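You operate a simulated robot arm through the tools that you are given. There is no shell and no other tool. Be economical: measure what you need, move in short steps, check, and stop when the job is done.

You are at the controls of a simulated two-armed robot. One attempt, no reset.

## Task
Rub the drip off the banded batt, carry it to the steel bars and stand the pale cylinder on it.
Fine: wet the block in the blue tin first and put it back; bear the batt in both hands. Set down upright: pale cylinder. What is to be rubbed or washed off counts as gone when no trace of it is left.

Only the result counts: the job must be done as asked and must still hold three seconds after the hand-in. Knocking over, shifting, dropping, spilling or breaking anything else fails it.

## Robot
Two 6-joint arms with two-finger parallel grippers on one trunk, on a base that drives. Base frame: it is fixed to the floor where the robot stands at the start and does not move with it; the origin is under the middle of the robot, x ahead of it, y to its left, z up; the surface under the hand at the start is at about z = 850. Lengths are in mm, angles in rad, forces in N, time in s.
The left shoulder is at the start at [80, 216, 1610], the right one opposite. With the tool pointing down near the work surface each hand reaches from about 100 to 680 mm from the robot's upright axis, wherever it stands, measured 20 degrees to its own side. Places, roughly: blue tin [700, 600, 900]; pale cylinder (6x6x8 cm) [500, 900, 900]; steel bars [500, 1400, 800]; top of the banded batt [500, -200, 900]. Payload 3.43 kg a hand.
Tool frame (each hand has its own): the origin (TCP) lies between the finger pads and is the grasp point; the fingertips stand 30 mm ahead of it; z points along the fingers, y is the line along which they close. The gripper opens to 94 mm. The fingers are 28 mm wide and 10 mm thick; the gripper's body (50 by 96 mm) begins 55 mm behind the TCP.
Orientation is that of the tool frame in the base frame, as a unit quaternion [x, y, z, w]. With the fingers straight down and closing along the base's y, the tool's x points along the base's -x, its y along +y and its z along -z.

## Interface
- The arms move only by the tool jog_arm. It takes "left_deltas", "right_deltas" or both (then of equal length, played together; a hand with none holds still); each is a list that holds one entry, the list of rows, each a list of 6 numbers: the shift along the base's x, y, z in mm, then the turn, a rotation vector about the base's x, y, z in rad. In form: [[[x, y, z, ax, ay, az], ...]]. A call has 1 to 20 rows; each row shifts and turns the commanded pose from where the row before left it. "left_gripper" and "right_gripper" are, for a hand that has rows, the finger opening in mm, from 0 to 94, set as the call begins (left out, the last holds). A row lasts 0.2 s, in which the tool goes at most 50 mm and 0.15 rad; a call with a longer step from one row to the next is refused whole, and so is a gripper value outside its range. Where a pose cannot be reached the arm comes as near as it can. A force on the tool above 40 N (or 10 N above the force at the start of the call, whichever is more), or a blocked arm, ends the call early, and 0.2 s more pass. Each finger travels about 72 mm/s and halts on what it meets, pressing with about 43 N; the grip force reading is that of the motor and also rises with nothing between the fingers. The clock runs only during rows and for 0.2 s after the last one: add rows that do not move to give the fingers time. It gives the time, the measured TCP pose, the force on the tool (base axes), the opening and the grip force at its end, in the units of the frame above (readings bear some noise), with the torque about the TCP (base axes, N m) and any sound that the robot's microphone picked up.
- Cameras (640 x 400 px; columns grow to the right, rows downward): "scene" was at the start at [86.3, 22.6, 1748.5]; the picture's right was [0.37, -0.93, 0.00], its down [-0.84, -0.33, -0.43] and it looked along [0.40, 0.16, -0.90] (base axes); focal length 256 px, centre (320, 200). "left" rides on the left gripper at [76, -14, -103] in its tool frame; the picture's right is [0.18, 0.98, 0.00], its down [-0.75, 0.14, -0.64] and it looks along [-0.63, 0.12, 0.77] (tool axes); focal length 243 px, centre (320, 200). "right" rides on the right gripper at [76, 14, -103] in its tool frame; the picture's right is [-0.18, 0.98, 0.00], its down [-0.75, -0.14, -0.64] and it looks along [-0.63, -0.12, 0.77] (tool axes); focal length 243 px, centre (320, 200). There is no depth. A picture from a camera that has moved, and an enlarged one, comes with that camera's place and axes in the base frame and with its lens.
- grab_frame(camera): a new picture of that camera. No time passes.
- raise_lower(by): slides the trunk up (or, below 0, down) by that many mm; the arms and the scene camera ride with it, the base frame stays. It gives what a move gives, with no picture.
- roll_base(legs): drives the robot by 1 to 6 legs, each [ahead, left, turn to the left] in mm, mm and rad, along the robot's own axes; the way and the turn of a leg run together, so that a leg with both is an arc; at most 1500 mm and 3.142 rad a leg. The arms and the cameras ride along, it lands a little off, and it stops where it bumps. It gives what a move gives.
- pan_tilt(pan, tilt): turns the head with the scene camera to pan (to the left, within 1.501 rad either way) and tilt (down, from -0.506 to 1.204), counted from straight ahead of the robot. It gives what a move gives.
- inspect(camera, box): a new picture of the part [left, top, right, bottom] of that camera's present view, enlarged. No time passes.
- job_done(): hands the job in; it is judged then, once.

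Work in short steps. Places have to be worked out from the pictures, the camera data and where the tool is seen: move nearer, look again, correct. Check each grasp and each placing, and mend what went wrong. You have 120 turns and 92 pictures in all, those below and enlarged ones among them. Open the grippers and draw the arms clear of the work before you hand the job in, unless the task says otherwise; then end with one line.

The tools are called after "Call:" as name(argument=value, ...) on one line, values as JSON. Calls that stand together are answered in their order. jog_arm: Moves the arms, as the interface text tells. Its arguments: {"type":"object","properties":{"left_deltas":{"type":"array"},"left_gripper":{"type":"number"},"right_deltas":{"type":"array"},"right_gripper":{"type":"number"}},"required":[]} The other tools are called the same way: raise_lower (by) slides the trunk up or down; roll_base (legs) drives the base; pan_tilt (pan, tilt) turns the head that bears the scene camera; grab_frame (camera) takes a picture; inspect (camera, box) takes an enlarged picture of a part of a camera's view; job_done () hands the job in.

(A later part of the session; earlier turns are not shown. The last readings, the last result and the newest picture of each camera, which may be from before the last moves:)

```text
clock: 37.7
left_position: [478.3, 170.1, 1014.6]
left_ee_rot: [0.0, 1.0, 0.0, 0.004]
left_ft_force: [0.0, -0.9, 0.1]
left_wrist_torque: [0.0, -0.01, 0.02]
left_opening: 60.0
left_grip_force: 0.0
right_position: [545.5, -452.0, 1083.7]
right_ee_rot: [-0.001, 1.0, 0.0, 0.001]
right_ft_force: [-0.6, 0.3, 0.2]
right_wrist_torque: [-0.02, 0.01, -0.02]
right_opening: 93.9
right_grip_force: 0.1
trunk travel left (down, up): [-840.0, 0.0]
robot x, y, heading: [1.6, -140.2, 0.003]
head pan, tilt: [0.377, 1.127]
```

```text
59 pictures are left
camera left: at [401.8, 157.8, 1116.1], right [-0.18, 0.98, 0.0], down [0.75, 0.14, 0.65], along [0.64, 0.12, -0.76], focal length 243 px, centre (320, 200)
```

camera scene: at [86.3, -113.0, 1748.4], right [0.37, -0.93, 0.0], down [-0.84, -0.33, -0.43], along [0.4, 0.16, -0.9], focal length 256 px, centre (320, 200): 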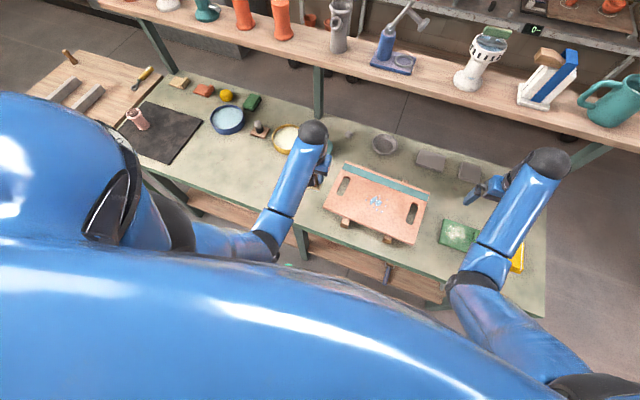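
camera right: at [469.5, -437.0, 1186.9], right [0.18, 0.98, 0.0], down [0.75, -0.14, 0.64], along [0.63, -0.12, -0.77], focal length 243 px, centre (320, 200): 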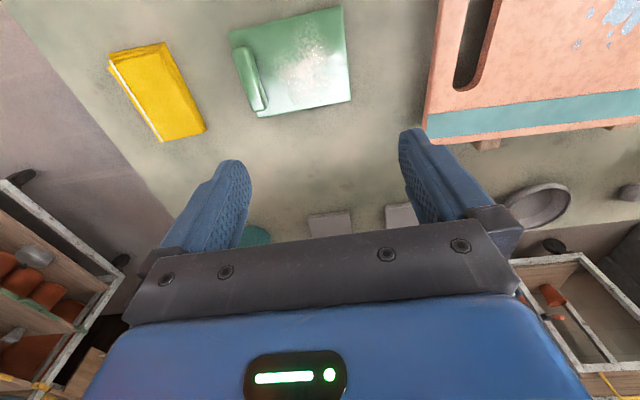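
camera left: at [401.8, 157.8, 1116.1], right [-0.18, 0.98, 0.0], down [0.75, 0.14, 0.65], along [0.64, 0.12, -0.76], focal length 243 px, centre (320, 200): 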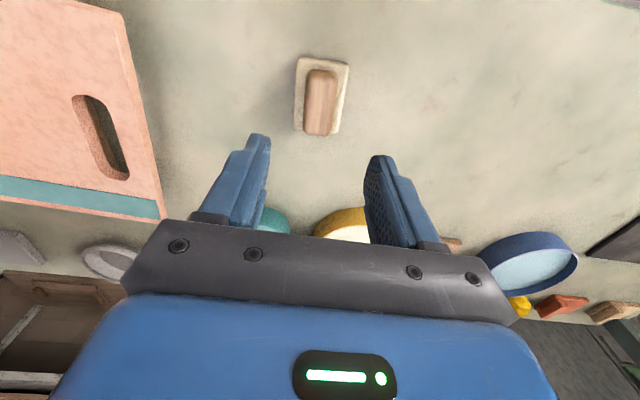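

The block stands back in its place. Before lifting the batt, I look over at the steel bars.

Call:
pan_tilt(pan=1.25, tilt=0.6)

Call:
grab_frame(camera="scene")

```text
clock: 38.9
left_position: [476.8, 170.7, 1014.6]
left_ee_rot: [-0.001, 1.0, 0.0, 0.003]
left_ft_force: [-0.5, -0.4, 0.3]
left_wrist_torque: [-0.02, -0.01, -0.04]
left_opening: 60.0
left_grip_force: 0.1
right_position: [546.2, -452.1, 1085.1]
right_ee_rot: [-0.001, 1.0, 0.0, 0.001]
right_ft_force: [0.8, 0.2, -0.8]
right_wrist_torque: [-0.02, -0.01, -0.02]
right_opening: 94.0
right_grip_force: 0.1
trunk travel left (down, up): [-840.0, 0.0]
robot x, y, heading: [0.4, -138.4, 0.0]
head pan, tilt: [1.25, 0.6]
```

```text
58 pictures are left
camera scene: at [57.6, -54.9, 1788.8], right [0.95, -0.32, 0.0], down [-0.18, -0.54, -0.82], along [0.26, 0.78, -0.57], focal length 256 px, centre (320, 200)
```

scene: 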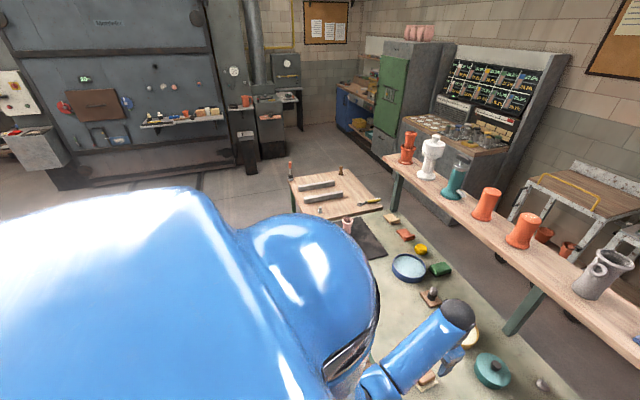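

Call:
inspect(camera="scene", box=[270, 140, 430, 240])

```text
4.00 times, centred on (350, 190) of scene
camera zoom: at [57.6, -54.9, 1788.8], right [0.95, -0.32, 0.0], down [-0.18, -0.54, -0.82], along [0.26, 0.78, -0.57], focal length 1024 px, centre (200, 240)
```

zoom: 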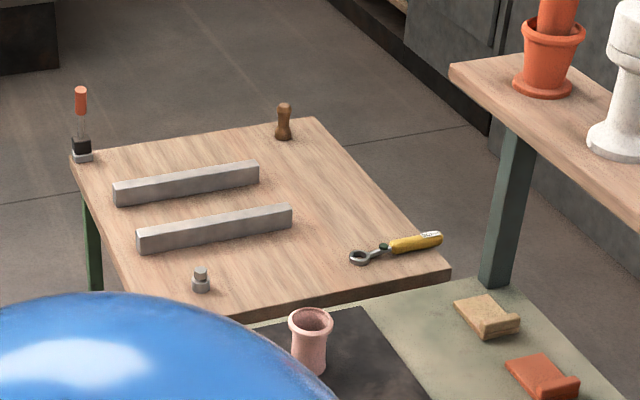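

The two bars run along x (≈408–676) at y≈1310 and 1470, so the batt can keep its present orientation. I now bring both hands above the end bars of the batt with the openings at 46.

Call:
jog_arm(left_deltas=[[[20, -40, 0, 0, 0, -0.05], [20, -40, 0, 0, 0, 0], [20, -40, 0, 0, 0, 0], [11, -40, 0, 0, 0, 0], [0, -8, -20, 0, 0, 0], [0, 0, 0, 0, 0, 0]]], right_deltas=[[[-4, 40, -20, 0, 0, -0.05], [-4, 40, -20, 0, 0, 0], [-4, 40, -20, 0, 0, 0], [0, 18, -20, 0, 0, 0], [0, 0, -10, 0, 0, 0], [0, 0, 0, 0, 0, 0]]], left_gripper=46, right_gripper=46)

Call:
grab_frame(camera="left")

Call:
grab_frame(camera="right")

```text
clock: 40.3
left_position: [549.2, 4.5, 991.0]
left_ee_rot: [0.024, 1.0, 0.0, 0.004]
left_ft_force: [1.0, 0.0, 0.8]
left_wrist_torque: [0.03, 0.0, 0.0]
left_opening: 46.2
left_grip_force: 0.1
right_position: [534.0, -312.6, 993.5]
right_ee_rot: [0.024, 1.0, 0.0, 0.0]
right_ft_force: [0.0, 0.3, 0.7]
right_wrist_torque: [0.01, 0.01, -0.05]
right_opening: 46.1
right_grip_force: 0.0
trunk travel left (down, up): [-840.0, 0.0]
robot x, y, heading: [-0.9, -137.6, -0.001]
head pan, tilt: [1.25, 0.6]
```

```text
56 pictures are left
camera left: at [472.4, -4.7, 1093.0], right [-0.14, 0.99, 0.0], down [0.75, 0.11, 0.65], along [0.64, 0.09, -0.76], focal length 243 px, centre (320, 200)
```

left: 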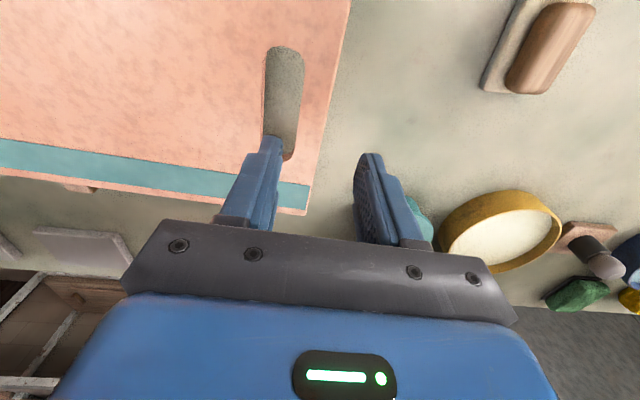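

```text
55 pictures are left
camera right: at [458.6, -295.5, 1095.8], right [0.23, 0.97, 0.0], down [0.74, -0.18, 0.64], along [0.63, -0.15, -0.77], focal length 243 px, centre (320, 200)
```

right: 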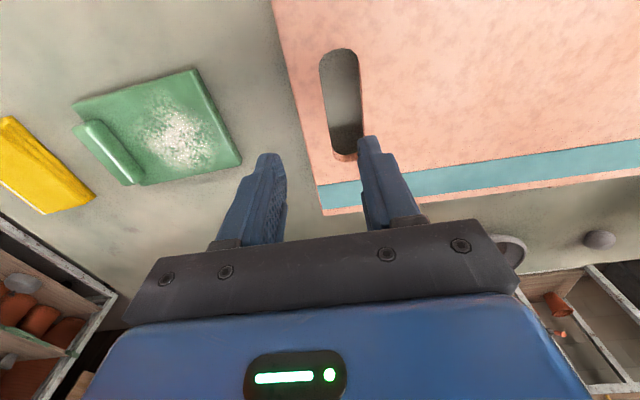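

The left hand is centred over its bar (−9…15). The right bar is at −309…−328, so I shift the right hand by −6 in y, then lower both so the tips pass below the plate.

Call:
jog_arm(left_deltas=[[[-1, -1, -25, 0, 0, 0], [0, 0, -25, 0, 0, 0], [0, 0, -15, 0, 0, 0], [0, 0, 0, 0, 0, 0]]], right_deltas=[[[0, -6, -25, 0, 0, 0], [0, 0, -25, 0, 0, 0], [0, 0, -18, 0, 0, 0], [0, 0, 0, 0, 0, 0]]])

Call:
inspect(camera="left", box=[200, 60, 440, 210])

Call:
inspect(camera="right", box=[200, 60, 440, 210])

```text
clock: 41.3
left_position: [549.0, 2.7, 925.0]
left_ee_rot: [0.024, 1.0, 0.0, 0.005]
left_ft_force: [0.4, -0.3, 0.8]
left_wrist_torque: [0.01, 0.0, 0.02]
left_opening: 46.2
left_grip_force: 0.1
right_position: [535.0, -320.2, 924.9]
right_ee_rot: [0.024, 1.0, 0.0, 0.002]
right_ft_force: [0.0, -0.7, 0.2]
right_wrist_torque: [-0.03, 0.02, -0.02]
right_opening: 46.0
right_grip_force: 0.1
trunk travel left (down, up): [-840.0, 0.0]
robot x, y, heading: [1.1, -138.0, 0.003]
head pan, tilt: [1.25, 0.6]
```

```text
2.67 times, centred on (320, 135) of left
camera zoom: at [471.2, -6.9, 1027.6], right [-0.14, 0.99, 0.0], down [0.75, 0.1, 0.65], along [0.64, 0.09, -0.76], focal length 647 px, centre (320, 373)
```

zoom: 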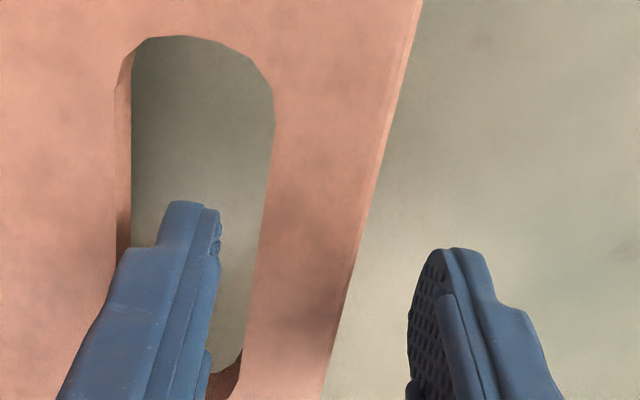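

```text
2.67 times, centred on (320, 135) of right
camera zoom: at [460.1, -303.2, 1027.3], right [0.23, 0.97, 0.0], down [0.74, -0.18, 0.64], along [0.63, -0.15, -0.77], focal length 647 px, centre (320, 373)
```

zoom: 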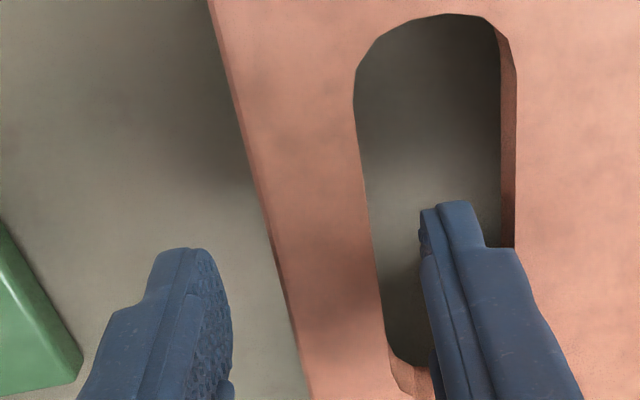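

Both inner fingers are inside the slots. I go 28 mm further down, then close.

Call:
jog_arm(left_deltas=[[[0, 0, -14, 0, 0, 0], [0, 0, -14, 0, 0, 0], [0, 0, 0, 0, 0, 0]]], right_deltas=[[[0, 1, -14, 0, 0, 0], [0, 0, -14, 0, 0, 0], [0, 0, 0, 0, 0, 0]]])

Call:
jog_arm(left_deltas=[[[0, 0, 0, 0, 0, 0], [0, 0, 0, 0, 0, 0], [0, 0, 0, 0, 0, 0]]], right_deltas=[[[0, 0, 0, 0, 0, 0], [0, 0, 0, 0, 0, 0], [0, 0, 0, 0, 0, 0]]], left_gripper=0, right_gripper=0)

```text
clock: 42.1
left_position: [548.9, 1.4, 900.2]
left_ee_rot: [0.024, 1.0, 0.0, 0.005]
left_ft_force: [-0.3, -0.1, 0.4]
left_wrist_torque: [0.0, -0.02, 0.02]
left_opening: 46.0
left_grip_force: 0.1
right_position: [533.4, -319.2, 896.5]
right_ee_rot: [0.024, 1.0, 0.0, 0.0]
right_ft_force: [0.1, 0.5, 0.6]
right_wrist_torque: [0.04, -0.01, -0.01]
right_opening: 46.0
right_grip_force: 0.0
trunk travel left (down, up): [-840.0, 0.0]
robot x, y, heading: [-1.9, -136.1, 0.002]
head pan, tilt: [1.25, 0.6]
```

```text
clock: 42.9
left_position: [548.9, 0.2, 898.9]
left_ee_rot: [0.025, 1.0, -0.002, 0.003]
left_ft_force: [-3.8, -15.9, 0.3]
left_wrist_torque: [0.02, -0.41, -0.32]
left_opening: 26.3
left_grip_force: 42.5
right_position: [533.4, -317.9, 896.0]
right_ee_rot: [0.024, 1.0, 0.001, 0.0]
right_ft_force: [0.6, 10.9, 0.6]
right_wrist_torque: [-0.11, -0.12, -0.52]
right_opening: 26.5
right_grip_force: 42.6
trunk travel left (down, up): [-840.0, 0.0]
robot x, y, heading: [1.6, -140.3, 0.001]
head pan, tilt: [1.25, 0.6]
```

Both are gripped on 26 mm bars. I lift a little to check.

Call:
jog_arm(left_deltas=[[[0, 0, 8, 0, 0, 0], [0, 0, 15, 0, 0, 0], [0, 0, 15, 0, 0, 0], [0, 0, 0, 0, 0, 0]]], right_deltas=[[[0, 0, 8, 0, 0, 0], [0, 0, 15, 0, 0, 0], [0, 0, 15, 0, 0, 0], [0, 0, 0, 0, 0, 0]]])

Call:
grab_frame(camera="left")

```text
clock: 43.9
left_position: [551.1, 0.4, 934.1]
left_ee_rot: [0.025, 1.0, -0.002, 0.003]
left_ft_force: [-6.0, -28.4, -6.5]
left_wrist_torque: [0.1, 0.36, -0.73]
left_opening: 26.3
left_grip_force: 43.3
right_position: [535.4, -317.8, 934.9]
right_ee_rot: [0.024, 1.0, 0.001, 0.0]
right_ft_force: [5.8, 28.7, -9.7]
right_wrist_torque: [-0.6, -0.34, -0.68]
right_opening: 26.6
right_grip_force: 43.3
trunk travel left (down, up): [-840.0, 0.0]
robot x, y, heading: [1.4, -138.1, 0.0]
head pan, tilt: [1.25, 0.6]
```

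```text
52 pictures are left
camera left: at [474.0, -9.1, 1037.0], right [-0.13, 0.99, 0.0], down [0.76, 0.11, 0.64], along [0.64, 0.08, -0.76], focal length 243 px, centre (320, 200)
```

left: 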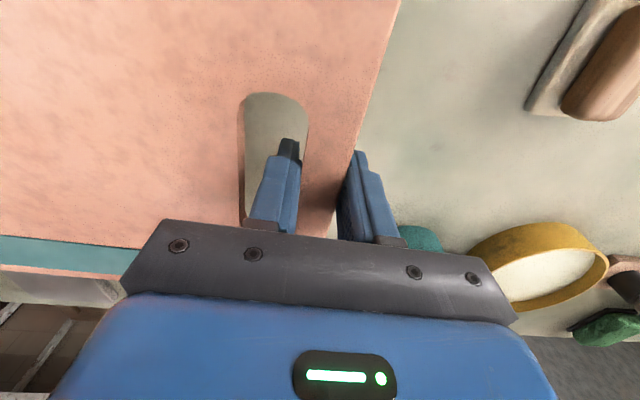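

The batt is up, about 1.6 kg. The hands pull apart with about 28 N, so I ease them together a little and raise further.

Call:
jog_arm(left_deltas=[[[-0.5, -1.5, 0, 0, 0, 0], [-0.5, -1.5, 10, 0, 0, 0], [0, 0, 0, 0, 0, 0]]], right_deltas=[[[0.5, 1.5, 0, 0, 0, 0], [0.5, 1.5, 10, 0, 0, 0], [0, 0, 0, 0, 0, 0]]])

Call:
jog_arm(left_deltas=[[[0, 0, 25, 0, 0, 0], [0, 0, 25, 0, 0, 0], [0, 0, 25, 0, 0, 0], [0, 0, 25, 0, 0, 0], [0, 0, 0, 0, 0, 0]]], right_deltas=[[[0, 0, 25, 0, 0, 0], [0, 0, 25, 0, 0, 0], [0, 0, 25, 0, 0, 0], [0, 0, 25, 0, 0, 0], [0, 0, 0, 0, 0, 0]]])

Call:
pan_tilt(pan=0.2, tilt=1.1)

Call:
grab_frame(camera="scene")

```text
clock: 44.7
left_position: [549.4, 0.1, 946.1]
left_ee_rot: [0.024, 1.0, 0.0, 0.003]
left_ft_force: [-0.6, -9.1, -7.1]
left_wrist_torque: [-0.16, 0.47, -0.04]
left_opening: 26.3
left_grip_force: 43.1
right_position: [534.1, -318.2, 945.3]
right_ee_rot: [0.024, 1.0, 0.0, -0.001]
right_ft_force: [0.2, 8.9, -9.5]
right_wrist_torque: [-0.2, -0.47, 0.08]
right_opening: 26.6
right_grip_force: 42.9
trunk travel left (down, up): [-840.0, 0.0]
robot x, y, heading: [-0.9, -140.8, 0.004]
head pan, tilt: [1.25, 0.6]
```

```text
clock: 45.9
left_position: [550.9, 0.6, 1046.0]
left_ee_rot: [0.023, 1.0, 0.001, 0.003]
left_ft_force: [-3.4, 8.5, -6.7]
left_wrist_torque: [-0.24, -0.81, -0.73]
left_opening: 26.4
left_grip_force: 42.9
right_position: [535.7, -315.8, 1045.9]
right_ee_rot: [0.025, 1.0, 0.0, 0.0]
right_ft_force: [3.2, -7.1, -8.7]
right_wrist_torque: [-0.07, 0.8, -0.48]
right_opening: 26.5
right_grip_force: 43.3
trunk travel left (down, up): [-840.0, 0.0]
robot x, y, heading: [-1.6, -136.8, 0.001]
head pan, tilt: [1.25, 0.6]
```

```text
clock: 47.2
left_position: [550.5, 1.1, 1046.2]
left_ee_rot: [0.024, 1.0, 0.001, 0.003]
left_ft_force: [-1.9, 24.8, -7.2]
left_wrist_torque: [-0.21, 0.0, -0.46]
left_opening: 26.7
left_grip_force: 43.1
right_position: [535.7, -317.1, 1045.7]
right_ee_rot: [0.025, 1.0, 0.0, 0.0]
right_ft_force: [1.1, -25.2, -8.6]
right_wrist_torque: [0.15, -0.03, -0.21]
right_opening: 26.4
right_grip_force: 43.1
trunk travel left (down, up): [-840.0, 0.0]
robot x, y, heading: [1.6, -138.1, 0.005]
head pan, tilt: [0.201, 1.1]
```

```text
51 pictures are left
camera scene: at [94.0, -126.2, 1750.0], right [0.2, -0.98, 0.0], down [-0.87, -0.18, -0.45], along [0.44, 0.09, -0.89], focal length 256 px, centre (320, 200)
```

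scene: 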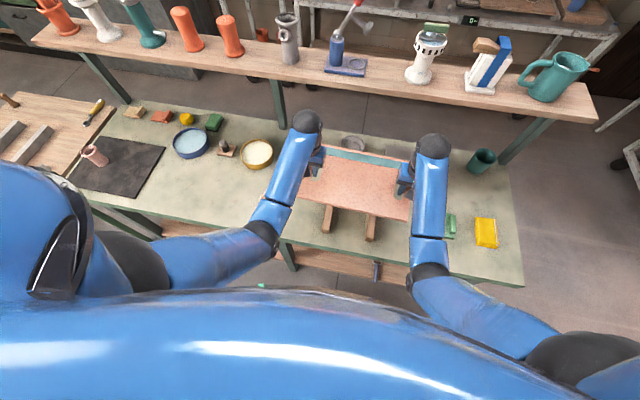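

The batt is held level. I drive left along the table for a first stretch of 1100 mm.

Call:
roll_base(legs=[[0, 1100, 0]])

Call:
grab_frame(camera="scene")

```text
clock: 52.8
left_position: [548.1, 1105.9, 1044.9]
left_ee_rot: [0.023, 1.0, 0.001, 0.003]
left_ft_force: [-1.0, 29.3, -8.5]
left_wrist_torque: [-0.13, 0.0, -0.54]
left_opening: 26.3
left_grip_force: 42.8
right_position: [533.8, 787.6, 1045.2]
right_ee_rot: [0.024, 1.0, -0.002, -0.001]
right_ft_force: [1.1, -29.3, -8.7]
right_wrist_torque: [-0.01, -0.01, -0.27]
right_opening: 26.5
right_grip_force: 42.9
trunk travel left (down, up): [-840.0, 0.0]
robot x, y, heading: [-1.3, 968.4, 0.004]
head pan, tilt: [0.201, 1.1]
```

```text
50 pictures are left
camera scene: at [91.8, 976.5, 1750.0], right [0.2, -0.98, 0.0], down [-0.87, -0.18, -0.45], along [0.44, 0.09, -0.89], focal length 256 px, centre (320, 200)
```

scene: 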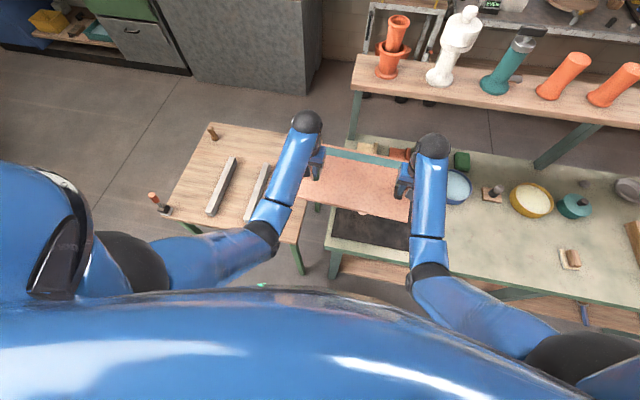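

I enlarge the view of the side table to measure the bars.

Call:
inspect(camera="scene", box=[140, 110, 330, 260])

Call:
grab_frame(camera="left")

```text
2.67 times, centred on (235, 185) of scene
camera zoom: at [91.8, 976.5, 1750.0], right [0.2, -0.98, 0.0], down [-0.87, -0.18, -0.45], along [0.44, 0.09, -0.89], focal length 683 px, centre (547, 240)
```

zoom: 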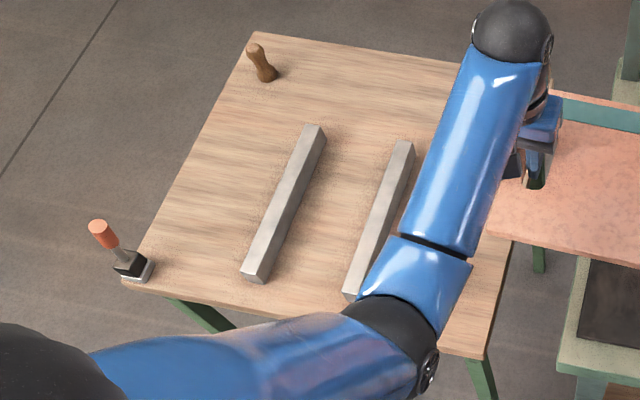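

```text
48 pictures are left
camera left: at [472.0, 1094.9, 1147.8], right [-0.14, 0.99, 0.0], down [0.76, 0.1, 0.65], along [0.64, 0.09, -0.76], focal length 243 px, centre (320, 200)
```

left: 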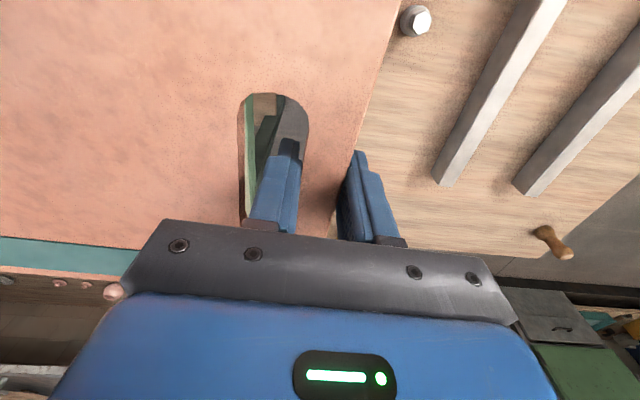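

Bars' tops lie at z≈810, near bar y≈1337, far bar y≈1498, x 420–682; their middle is [550,1417]. The batt centre is at [541,947], so I drive 470 left.

Call:
roll_base(legs=[[0, 468, 0]])

Call:
pan_tilt(pan=0.0, tilt=1.1)

Call:
grab_frame(camera="scene")

Call:
grab_frame(camera="left")

Call:
grab_frame(camera="right")

```text
clock: 55.6
left_position: [546.2, 1561.0, 1046.8]
left_ee_rot: [0.02, 1.0, 0.003, 0.002]
left_ft_force: [-1.6, 1.8, -6.9]
left_wrist_torque: [-0.06, 0.29, -0.41]
left_opening: 26.5
left_grip_force: 43.0
right_position: [531.6, 1244.1, 1045.4]
right_ee_rot: [0.022, 1.0, -0.001, 0.0]
right_ft_force: [2.2, -2.9, -8.4]
right_wrist_torque: [-0.02, -0.31, -0.17]
right_opening: 26.2
right_grip_force: 42.9
trunk travel left (down, up): [-840.0, 0.0]
robot x, y, heading: [-3.3, 1417.0, 0.006]
head pan, tilt: [0.201, 1.1]
```

```text
clock: 56.3
left_position: [545.1, 1563.1, 1046.2]
left_ee_rot: [0.021, 1.0, 0.001, 0.002]
left_ft_force: [-1.7, -0.6, -6.5]
left_wrist_torque: [-0.12, -0.33, -0.42]
left_opening: 26.4
left_grip_force: 42.4
right_position: [532.2, 1244.8, 1045.9]
right_ee_rot: [0.023, 1.0, -0.002, 0.0]
right_ft_force: [1.3, -0.1, -8.8]
right_wrist_torque: [-0.17, 0.28, -0.13]
right_opening: 26.4
right_grip_force: 43.6
trunk travel left (down, up): [-840.0, 0.0]
robot x, y, heading: [-5.2, 1420.6, 0.009]
head pan, tilt: [0.0, 1.1]
```

```text
47 pictures are left
camera scene: at [90.7, 1419.9, 1750.0], right [0.01, -1.0, 0.0], down [-0.89, -0.01, -0.45], along [0.45, 0.0, -0.89], focal length 256 px, centre (320, 200)
```

scene: 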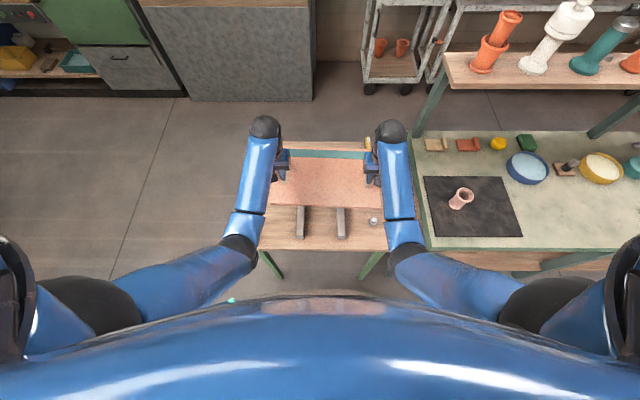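

```text
46 pictures are left
camera left: at [468.7, 1552.2, 1147.5], right [-0.14, 0.99, 0.0], down [0.76, 0.11, 0.65], along [0.64, 0.09, -0.76], focal length 243 px, centre (320, 200)
```

left: 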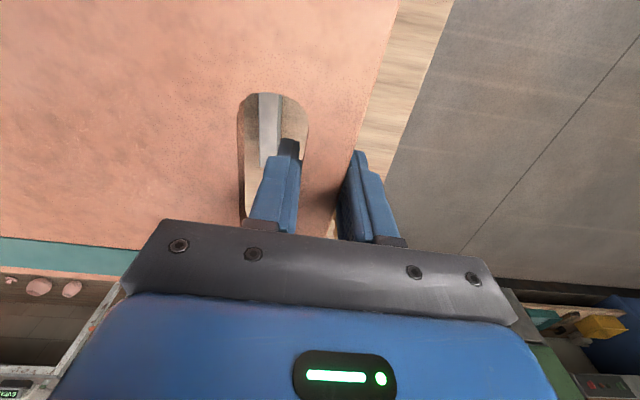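

```text
45 pictures are left
camera right: at [457.0, 1262.5, 1148.0], right [0.23, 0.97, 0.0], down [0.75, -0.17, 0.64], along [0.62, -0.15, -0.77], focal length 243 px, centre (320, 200)
```

right: 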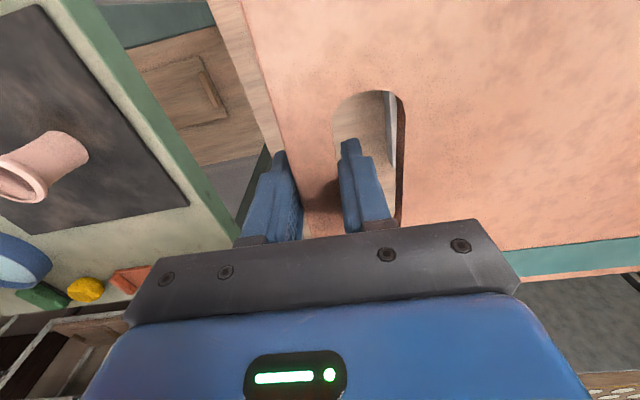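

I check the bar ends below the batt against its position.

Call:
inspect(camera="scene", box=[250, 130, 410, 260])

```text
3.08 times, centred on (330, 195) of scene
camera zoom: at [90.7, 1419.9, 1750.0], right [0.01, -1.0, 0.0], down [-0.89, -0.01, -0.45], along [0.45, 0.0, -0.89], focal length 788 px, centre (289, 215)
```

zoom: 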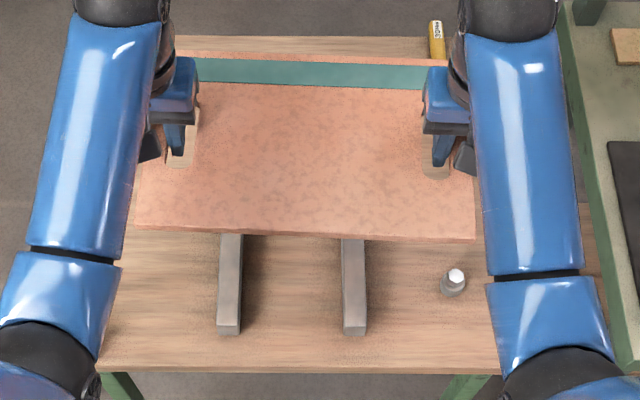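

Bars are centred at [548,1415]. I shift the batt by +9, +11 and lower it to about 900 TCP.

Call:
jog_arm(left_deltas=[[[5, 5, -20, 0, 0, 0], [4, 6, -25, 0, 0, 0], [0, 0, -25, 0, 0, 0], [0, 0, -25, 0, 0, 0], [0, 0, -25, 0, 0, 0], [0, 0, -25, 0, 0, 0], [0, 0, 0, 0, 0, 0]]], right_deltas=[[[5, 5, -20, 0, 0, 0], [4, 6, -25, 0, 0, 0], [0, 0, -25, 0, 0, 0], [0, 0, -25, 0, 0, 0], [0, 0, -25, 0, 0, 0], [0, 0, -25, 0, 0, 0], [0, 0, 0, 0, 0, 0]]])

Call:
inspect(camera="scene", box=[250, 130, 410, 260])

```text
clock: 57.9
left_position: [555.2, 1575.8, 900.8]
left_ee_rot: [0.021, 1.0, 0.001, 0.003]
left_ft_force: [1.7, -14.1, -8.0]
left_wrist_torque: [0.13, -0.09, 0.36]
left_opening: 26.4
left_grip_force: 42.6
right_position: [543.4, 1257.6, 901.2]
right_ee_rot: [0.022, 1.0, -0.002, 0.0]
right_ft_force: [-2.3, 15.5, -8.0]
right_wrist_torque: [0.01, 0.09, 0.55]
right_opening: 26.4
right_grip_force: 42.5
trunk travel left (down, up): [-840.0, 0.0]
robot x, y, heading: [-4.8, 1420.7, 0.005]
head pan, tilt: [0.0, 1.1]
```

```text
3.08 times, centred on (330, 195) of scene
camera zoom: at [90.4, 1421.2, 1750.0], right [0.01, -1.0, 0.0], down [-0.89, -0.01, -0.45], along [0.45, 0.0, -0.89], focal length 788 px, centre (289, 215)
```

zoom: 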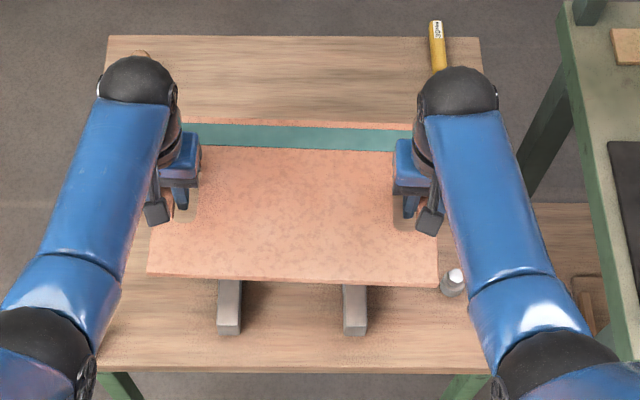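

It is well placed over both bars and clear of the small weight. I lower on, slower.

Call:
jog_arm(left_deltas=[[[0, -1, -20, 0, 0, 0], [0, 0, -15, 0, 0, 0], [0, 0, -10, 0, 0, 0], [0, 0, 0, 0, 0, 0]]], right_deltas=[[[0, 1, -20, 0, 0, 0], [0, 0, -15, 0, 0, 0], [0, 0, -10, 0, 0, 0], [0, 0, 0, 0, 0, 0]]])

Call:
inspect(camera="scene", box=[250, 130, 410, 260])

```text
clock: 58.9
left_position: [554.8, 1575.5, 855.3]
left_ee_rot: [0.019, 1.0, 0.002, 0.003]
left_ft_force: [-1.2, 9.9, -5.4]
left_wrist_torque: [-0.32, 0.16, -0.34]
left_opening: 26.3
left_grip_force: 43.5
right_position: [541.5, 1257.4, 857.7]
right_ee_rot: [0.022, 1.0, -0.004, 0.0]
right_ft_force: [1.5, -9.8, -10.2]
right_wrist_torque: [-0.29, -0.14, -0.06]
right_opening: 26.4
right_grip_force: 42.6
trunk travel left (down, up): [-840.0, 0.0]
robot x, y, heading: [-1.6, 1424.9, 0.009]
head pan, tilt: [0.0, 1.1]
```

```text
3.08 times, centred on (330, 195) of scene
camera zoom: at [90.2, 1421.3, 1750.0], right [0.01, -1.0, 0.0], down [-0.89, -0.01, -0.45], along [0.45, 0.0, -0.89], focal length 788 px, centre (289, 215)
```

zoom: 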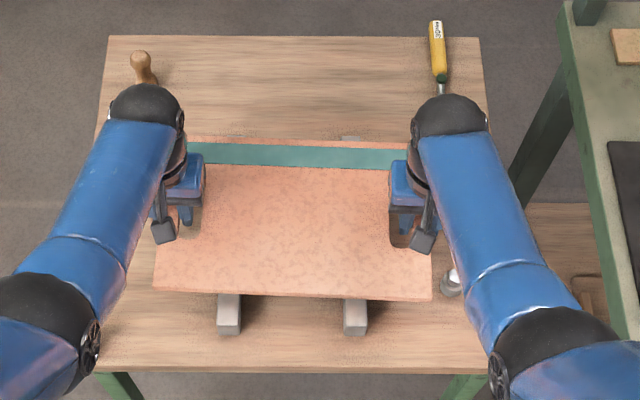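

Not touching yet, so I go on in small steps.

Call:
jog_arm(left_deltas=[[[0, 0, -4, 0, 0, 0], [0, 0, -4, 0, 0, 0], [0, 0, -3, 0, 0, 0], [0, 0, -3, 0, 0, 0], [0, 0, 0, 0, 0, 0]]], right_deltas=[[[0, 0, -5, 0, 0, 0], [0, 0, -5, 0, 0, 0], [0, 0, -3, 0, 0, 0], [0, 0, -3, 0, 0, 0], [0, 0, 0, 0, 0, 0]]])

```text
clock: 60.1
left_position: [554.4, 1575.1, 840.6]
left_ee_rot: [0.021, 1.0, 0.003, 0.002]
left_ft_force: [-1.7, 28.6, -7.9]
left_wrist_torque: [-0.22, -0.04, -0.69]
left_opening: 26.4
left_grip_force: 42.6
right_position: [539.9, 1257.8, 839.9]
right_ee_rot: [0.023, 1.0, -0.003, 0.0]
right_ft_force: [2.7, -28.8, -7.6]
right_wrist_torque: [0.32, 0.08, -0.43]
right_opening: 26.3
right_grip_force: 43.8
trunk travel left (down, up): [-840.0, 0.0]
robot x, y, heading: [-7.0, 1417.8, 0.004]
head pan, tilt: [0.0, 1.1]
```

Call:
jog_arm(left_deltas=[[[0, 1.5, -3, 0, 0, 0], [0, 0, -3, 0, 0, 0], [0, 0, -2, 0, 0, 0], [0, 0, -2, 0, 0, 0], [0, 0, 0, 0, 0, 0]]], right_deltas=[[[0, -1.5, -3, 0, 0, 0], [0, 0, -3, 0, 0, 0], [0, 0, -2, 0, 0, 0], [0, 0, -2, 0, 0, 0], [0, 0, 0, 0, 0, 0]]])

Call:
grab_frame(camera="right")

```text
clock: 61.3
left_position: [554.0, 1575.1, 830.9]
left_ee_rot: [0.021, 1.0, 0.002, 0.002]
left_ft_force: [-0.6, 2.0, -9.4]
left_wrist_torque: [0.22, -0.19, -0.37]
left_opening: 26.4
left_grip_force: 43.1
right_position: [540.8, 1257.2, 829.2]
right_ee_rot: [0.022, 1.0, -0.001, 0.001]
right_ft_force: [1.1, -3.2, -6.5]
right_wrist_torque: [0.29, 0.13, -0.04]
right_opening: 26.3
right_grip_force: 43.3
trunk travel left (down, up): [-840.0, 0.0]
robot x, y, heading: [-4.3, 1423.0, 0.007]
head pan, tilt: [0.0, 1.1]
```

```text
41 pictures are left
camera right: at [466.2, 1274.6, 932.5], right [0.23, 0.97, 0.0], down [0.75, -0.17, 0.64], along [0.63, -0.15, -0.77], focal length 243 px, centre (320, 200)
```

right: 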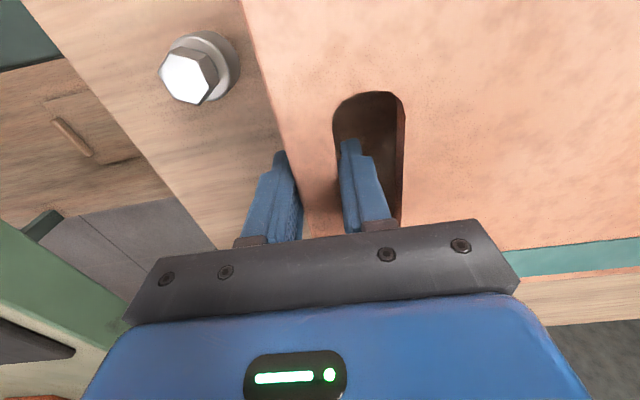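

Still hanging free. I go on down in 2 mm steps.

Call:
jog_arm(left_deltas=[[[0, 0, -2, 0, 0, 0], [0, 0, -2, 0, 0, 0], [0, 0, -2, 0, 0, 0], [0, 0, -2, 0, 0, 0], [0, 0, 0, 0, 0, 0]]], right_deltas=[[[0, 0, -2, 0, 0, 0], [0, 0, -2, 0, 0, 0], [0, 0, -2, 0, 0, 0], [0, 0, -1, 0, 0, 0], [0, 0, 0, 0, 0, 0]]])

```text
clock: 62.7
left_position: [554.5, 1573.8, 829.4]
left_ee_rot: [0.021, 1.0, 0.002, 0.008]
left_ft_force: [-7.6, 0.3, 16.8]
left_wrist_torque: [0.01, 0.52, -0.59]
left_opening: 26.3
left_grip_force: 43.3
right_position: [539.1, 1256.8, 826.3]
right_ee_rot: [0.023, 1.0, -0.001, 0.005]
right_ft_force: [0.3, -2.7, 6.5]
right_wrist_torque: [0.23, 1.07, -0.27]
right_opening: 26.6
right_grip_force: 42.6
trunk travel left (down, up): [-840.0, 0.0]
robot x, y, heading: [-4.1, 1422.4, 0.009]
head pan, tilt: [0.0, 1.1]
stopped in row 5 (left hand): the force on the tool passed its limit at 41 N (the readings are from after the stop); the commanded pose is now the measured one
```

The batt is seated on the bars and is bearing the push. I ease up 1 mm and open the fingers.

Call:
jog_arm(left_deltas=[[[0, 0, 1.5, 0, 0, 0], [0, 0, 0, 0, 0, 0]]], right_deltas=[[[0, 0, 1, 0, 0, 0], [0, 0, 0, 0, 0, 0]]])

Call:
jog_arm(left_deltas=[[[0, 0, 0, 0, 0, 0], [0, 0, 0, 0, 0, 0], [0, 0, 0, 0, 0, 0]]], right_deltas=[[[0, 0, 0, 0, 0, 0], [0, 0, 0, 0, 0, 0], [0, 0, 0, 0, 0, 0]]], left_gripper=44, right_gripper=44)

Call:
inspect(camera="left", box=[200, 60, 440, 210])

Call:
inspect(camera="right", box=[200, 60, 440, 210])

```text
clock: 63.3
left_position: [554.3, 1573.6, 828.4]
left_ee_rot: [0.021, 1.0, 0.002, 0.008]
left_ft_force: [-9.5, -0.7, 15.3]
left_wrist_torque: [-0.37, -0.33, -0.83]
left_opening: 26.3
left_grip_force: 43.0
right_position: [540.5, 1255.8, 826.2]
right_ee_rot: [0.023, 1.0, -0.002, 0.005]
right_ft_force: [0.4, -0.6, -4.9]
right_wrist_torque: [-0.35, -0.89, -0.37]
right_opening: 26.4
right_grip_force: 42.9
trunk travel left (down, up): [-840.0, 0.0]
robot x, y, heading: [-7.8, 1418.4, 0.004]
head pan, tilt: [0.0, 1.1]
```

```text
clock: 64.1
left_position: [555.8, 1575.2, 828.9]
left_ee_rot: [0.02, 1.0, 0.002, 0.008]
left_ft_force: [0.7, 0.2, -0.2]
left_wrist_torque: [0.0, 0.0, 0.01]
left_opening: 43.9
left_grip_force: 0.2
right_position: [541.6, 1257.4, 827.2]
right_ee_rot: [0.023, 1.0, -0.001, 0.002]
right_ft_force: [-0.1, 1.0, 0.1]
right_wrist_torque: [-0.03, 0.06, 0.01]
right_opening: 43.9
right_grip_force: 0.0
trunk travel left (down, up): [-840.0, 0.0]
robot x, y, heading: [-2.8, 1419.5, 0.009]
head pan, tilt: [0.0, 1.1]
```

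```text
2.67 times, centred on (320, 135) of left
camera zoom: at [478.3, 1564.3, 929.6], right [-0.14, 0.99, 0.0], down [0.75, 0.11, 0.65], along [0.65, 0.09, -0.76], focal length 647 px, centre (320, 373)
```

zoom: 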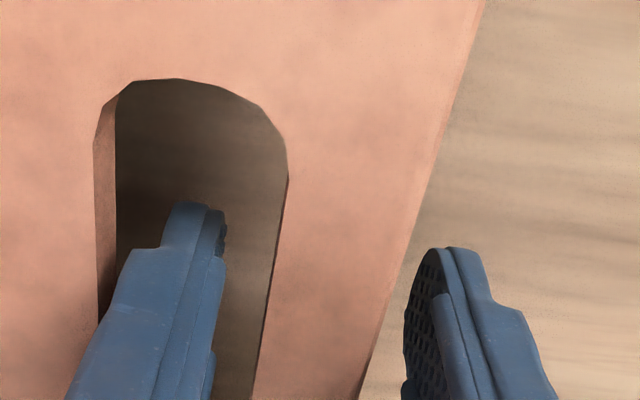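

```text
2.67 times, centred on (320, 135) of right
camera zoom: at [466.2, 1274.8, 928.3], right [0.23, 0.97, 0.0], down [0.74, -0.17, 0.65], along [0.63, -0.15, -0.76], focal length 647 px, centre (320, 373)
```

zoom: 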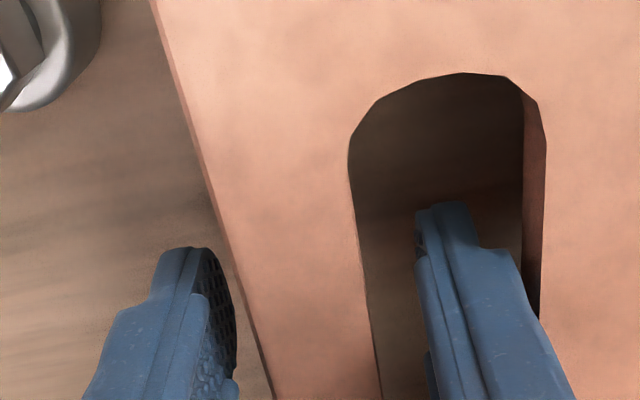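

The fingers are free in the slots and no force shows. I lift both hands straight up.

Call:
jog_arm(left_deltas=[[[0, 0, 10, 0, 0, 0], [0, 0, 20, 0, 0, 0], [0, 0, 30, 0, 0, 0], [0, 0, 40, 0, 0, 0], [0, 0, 45, 0, 0, 0], [0, 0, 45, 0, 0, 0], [0, 0, 30, 0, 0, 0], [0, 0, 0, 0, 0, 0]]], right_deltas=[[[0, 0, 10, 0, 0, 0], [0, 0, 20, 0, 0, 0], [0, 0, 30, 0, 0, 0], [0, 0, 40, 0, 0, 0], [0, 0, 45, 0, 0, 0], [0, 0, 45, 0, 0, 0], [0, 0, 30, 0, 0, 0], [0, 0, 0, 0, 0, 0]]])

Call:
inspect(camera="scene", box=[250, 110, 570, 270])

Call:
grab_frame(camera="right")

```text
clock: 65.9
left_position: [558.0, 1576.4, 1049.8]
left_ee_rot: [0.02, 1.0, 0.002, 0.007]
left_ft_force: [-0.5, -0.1, 0.4]
left_wrist_torque: [0.0, -0.02, 0.0]
left_opening: 44.0
left_grip_force: 0.1
right_position: [542.8, 1255.9, 1045.1]
right_ee_rot: [0.024, 1.0, -0.003, 0.003]
right_ft_force: [0.6, -0.8, 0.7]
right_wrist_torque: [0.0, 0.01, 0.03]
right_opening: 44.1
right_grip_force: 0.2
trunk travel left (down, up): [-840.0, 0.0]
robot x, y, heading: [-6.1, 1423.7, 0.01]
head pan, tilt: [0.0, 1.1]
```

```text
2.00 times, centred on (410, 190) of scene
camera zoom: at [88.2, 1421.3, 1750.2], right [0.01, -1.0, 0.0], down [-0.89, -0.01, -0.45], along [0.45, 0.0, -0.89], focal length 512 px, centre (140, 220)
```

zoom: 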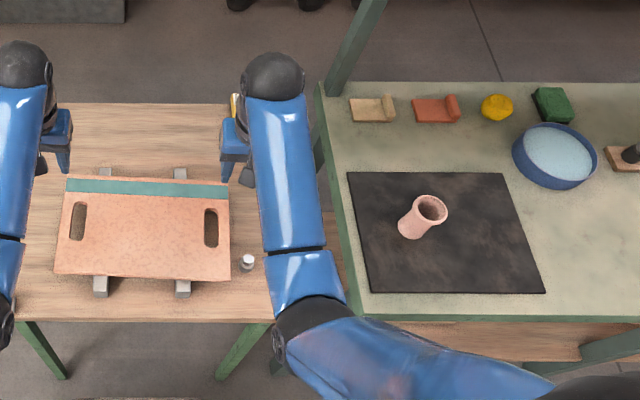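

```text
37 pictures are left
camera right: at [465.9, 1273.8, 1147.6], right [0.23, 0.97, 0.0], down [0.74, -0.17, 0.65], along [0.63, -0.15, -0.76], focal length 243 px, centre (320, 200)
```

right: 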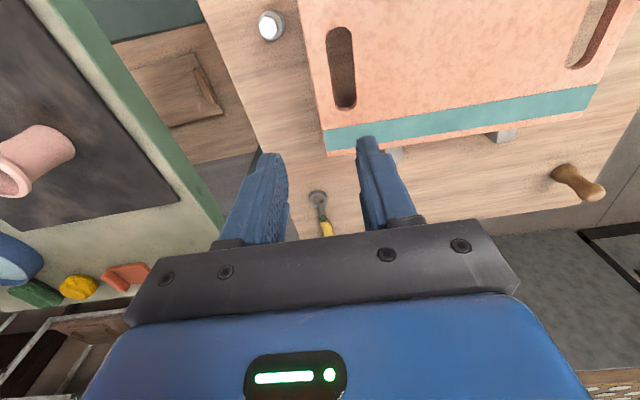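

The batt lies well on both bars. The pale cylinder stands at about [524,897]. I drive right by 360 so the right hand comes above it, and open that gripper.

Call:
jog_arm(right_deltas=[[[0, 0, 10, 0, 0, 0.05], [0, 0, 10, 0, 0, 0], [0, 0, 0, 0, 0, 0]]], right_gripper=94)

Call:
roll_base(legs=[[0, -360, 0]])

Call:
grab_frame(camera="right")

Call:
grab_frame(camera="scene")

```text
clock: 66.7
left_position: [556.6, 1577.3, 1049.3]
left_ee_rot: [0.02, 1.0, 0.002, 0.007]
left_ft_force: [0.4, 0.1, -0.1]
left_wrist_torque: [-0.01, 0.01, 0.01]
left_opening: 44.0
left_grip_force: 0.0
right_position: [541.8, 1256.7, 1065.4]
right_ee_rot: [-0.003, 1.0, -0.002, 0.003]
right_ft_force: [-0.9, 0.1, 0.5]
right_wrist_torque: [0.0, 0.01, 0.02]
right_opening: 93.9
right_grip_force: 0.0
trunk travel left (down, up): [-840.0, 0.0]
robot x, y, heading: [-8.2, 1419.4, 0.01]
head pan, tilt: [0.0, 1.1]
```

```text
clock: 69.0
left_position: [560.7, 1234.7, 1048.9]
left_ee_rot: [0.019, 1.0, 0.001, 0.006]
left_ft_force: [0.3, 0.4, -0.4]
left_wrist_torque: [0.01, 0.0, 0.02]
left_opening: 43.9
left_grip_force: 0.0
right_position: [545.5, 915.5, 1067.4]
right_ee_rot: [-0.005, 1.0, -0.004, 0.002]
right_ft_force: [-0.1, 0.4, 0.0]
right_wrist_torque: [-0.01, -0.01, 0.02]
right_opening: 94.2
right_grip_force: 0.1
trunk travel left (down, up): [-840.0, 0.0]
robot x, y, heading: [1.8, 1074.5, 0.011]
head pan, tilt: [0.0, 1.1]
```

```text
36 pictures are left
camera right: at [469.5, 928.3, 1168.7], right [0.17, 0.98, -0.01], down [0.75, -0.13, 0.65], along [0.64, -0.12, -0.76], focal length 243 px, centre (320, 200)
```

right: 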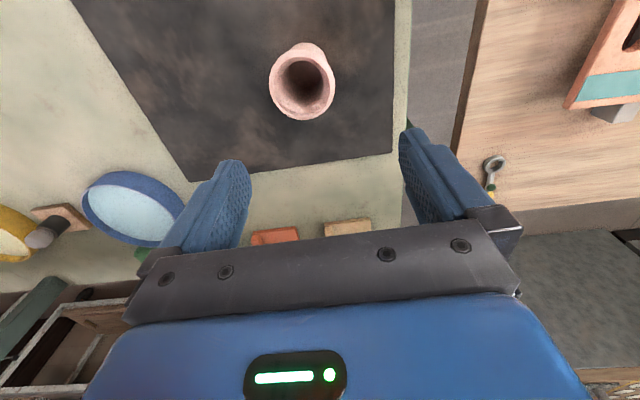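

```text
35 pictures are left
camera scene: at [91.6, 1079.0, 1750.2], right [0.01, -1.0, 0.0], down [-0.89, -0.01, -0.45], along [0.45, 0.0, -0.89], focal length 256 px, centre (320, 200)
```

scene: 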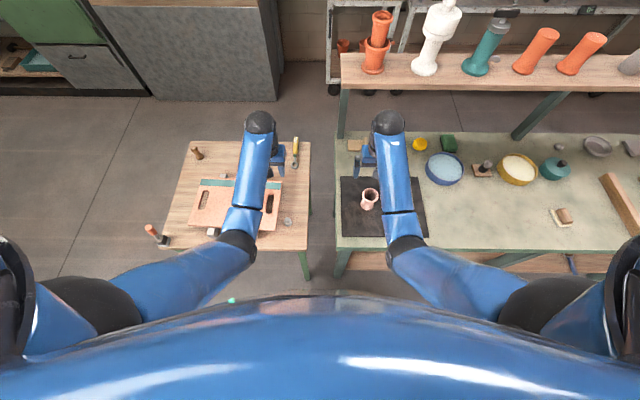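

The cylinder's rim is centred at [530,901], z≈935. I align and come down to just above it.

Call:
jog_arm(right_deltas=[[[-8, -8, -20, 0, 0, 0], [-7, -7, -30, 0, 0, 0], [0, 0, -40, 0, 0, 0], [0, 0, 0, 0, 0, 0]]])

Call:
inspect(camera="right", box=[160, 0, 480, 200])

Call:
inspect(camera="scene", box=[320, 140, 440, 240])

```text
clock: 70.0
left_position: [560.3, 1232.0, 1049.3]
left_ee_rot: [0.018, 1.0, 0.002, 0.007]
left_ft_force: [0.0, 0.3, 0.0]
left_wrist_torque: [0.01, 0.03, 0.0]
left_opening: 44.2
left_grip_force: 0.0
right_position: [532.8, 897.0, 973.8]
right_ee_rot: [-0.005, 1.0, -0.001, 0.003]
right_ft_force: [-0.1, 0.2, 0.6]
right_wrist_torque: [0.02, -0.02, 0.04]
right_opening: 94.0
right_grip_force: 0.1
trunk travel left (down, up): [-840.0, 0.0]
robot x, y, heading: [-3.7, 1076.2, 0.014]
head pan, tilt: [0.0, 1.1]
```

```text
2.00 times, centred on (320, 100) of right
camera zoom: at [456.2, 909.5, 1075.0], right [0.17, 0.98, 0.0], down [0.75, -0.13, 0.65], along [0.64, -0.12, -0.76], focal length 485 px, centre (320, 400)
```

zoom: 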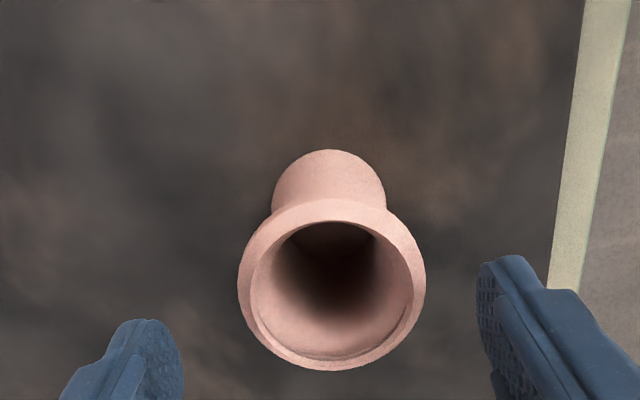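

```text
4.00 times, centred on (380, 190) of scene
camera zoom: at [92.1, 1073.9, 1750.2], right [0.01, -1.0, 0.0], down [-0.89, -0.01, -0.45], along [0.45, 0.01, -0.89], focal length 1024 px, centre (80, 240)
```

zoom: 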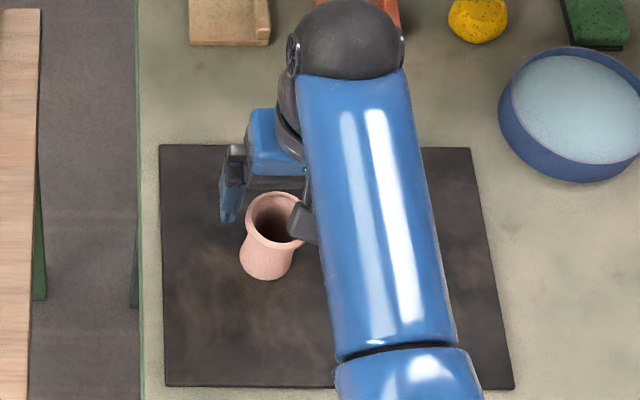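

The rim is centred at [528,900], z=934, and its diameter is 60. I correct by −4/+4 and lower around it to z≈900.

Call:
jog_arm(right_deltas=[[[-5, 4, -5, 0, 0, 0], [0, 0, -25, 0, 0, 0], [0, 0, -25, 0, 0, 0], [0, 0, -18, 0, 0, 0], [0, 0, 0, 0, 0, 0]]])

Call:
inspect(camera="right", box=[160, 0, 480, 200])

```text
clock: 71.2
left_position: [559.7, 1233.2, 1050.1]
left_ee_rot: [0.018, 1.0, 0.001, 0.007]
left_ft_force: [-0.6, -0.3, 0.1]
left_wrist_torque: [0.01, 0.0, 0.02]
left_opening: 43.8
left_grip_force: 0.1
right_position: [526.4, 900.0, 902.8]
right_ee_rot: [-0.006, 1.0, -0.003, 0.002]
right_ft_force: [-0.5, -1.0, 0.5]
right_wrist_torque: [0.02, -0.02, 0.01]
right_opening: 94.0
right_grip_force: 0.1
trunk travel left (down, up): [-840.0, 0.0]
robot x, y, heading: [-2.9, 1073.1, 0.01]
head pan, tilt: [0.0, 1.1]
```

```text
2.00 times, centred on (320, 100) of right
camera zoom: at [449.4, 914.1, 1004.6], right [0.17, 0.98, 0.0], down [0.75, -0.13, 0.65], along [0.64, -0.12, -0.76], focal length 485 px, centre (320, 400)
```

zoom: 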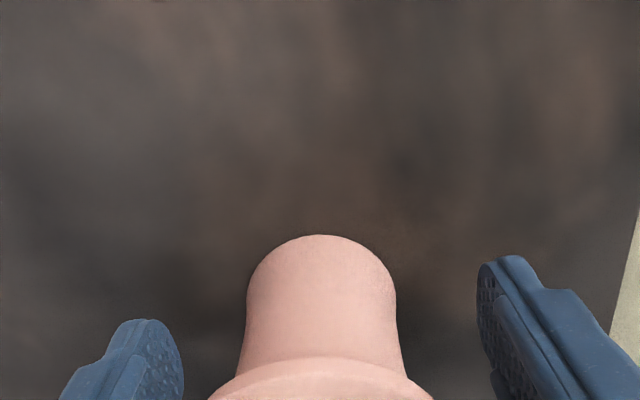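

The cylinder is centred between the fingers. I close on it.

Call:
jog_arm(right_deltas=[[[1, -1.5, -2, 0, 0, 0], [0, 0, 0, 0, 0, 0], [0, 0, 0, 0, 0, 0], [0, 0, 0, 0, 0, 0], [0, 0, 0, 0, 0, 0], [0, 0, 0, 0, 0, 0]]], right_gripper=20)

Call:
inspect(camera="right", box=[160, 0, 480, 200])

```text
clock: 72.6
left_position: [560.7, 1233.3, 1049.6]
left_ee_rot: [0.018, 1.0, 0.002, 0.007]
left_ft_force: [0.7, 0.3, 0.0]
left_wrist_torque: [-0.01, 0.03, 0.0]
left_opening: 43.7
left_grip_force: 0.1
right_position: [527.0, 900.1, 901.5]
right_ee_rot: [-0.006, 1.0, -0.003, 0.003]
right_ft_force: [0.9, 1.9, 2.5]
right_wrist_torque: [-0.07, -0.05, 0.07]
right_opening: 59.1
right_grip_force: 43.1
trunk travel left (down, up): [-840.0, 0.0]
robot x, y, heading: [2.8, 1077.5, 0.013]
head pan, tilt: [0.0, 1.1]
```

```text
2.00 times, centred on (320, 100) of right
camera zoom: at [450.9, 913.0, 1003.0], right [0.17, 0.98, 0.0], down [0.75, -0.13, 0.65], along [0.64, -0.12, -0.76], focal length 485 px, centre (320, 400)
```

zoom: 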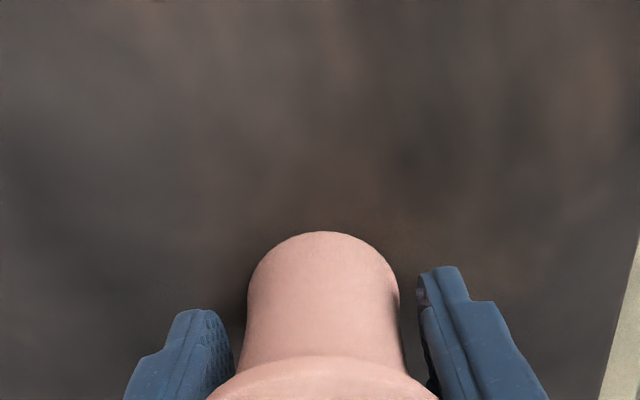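

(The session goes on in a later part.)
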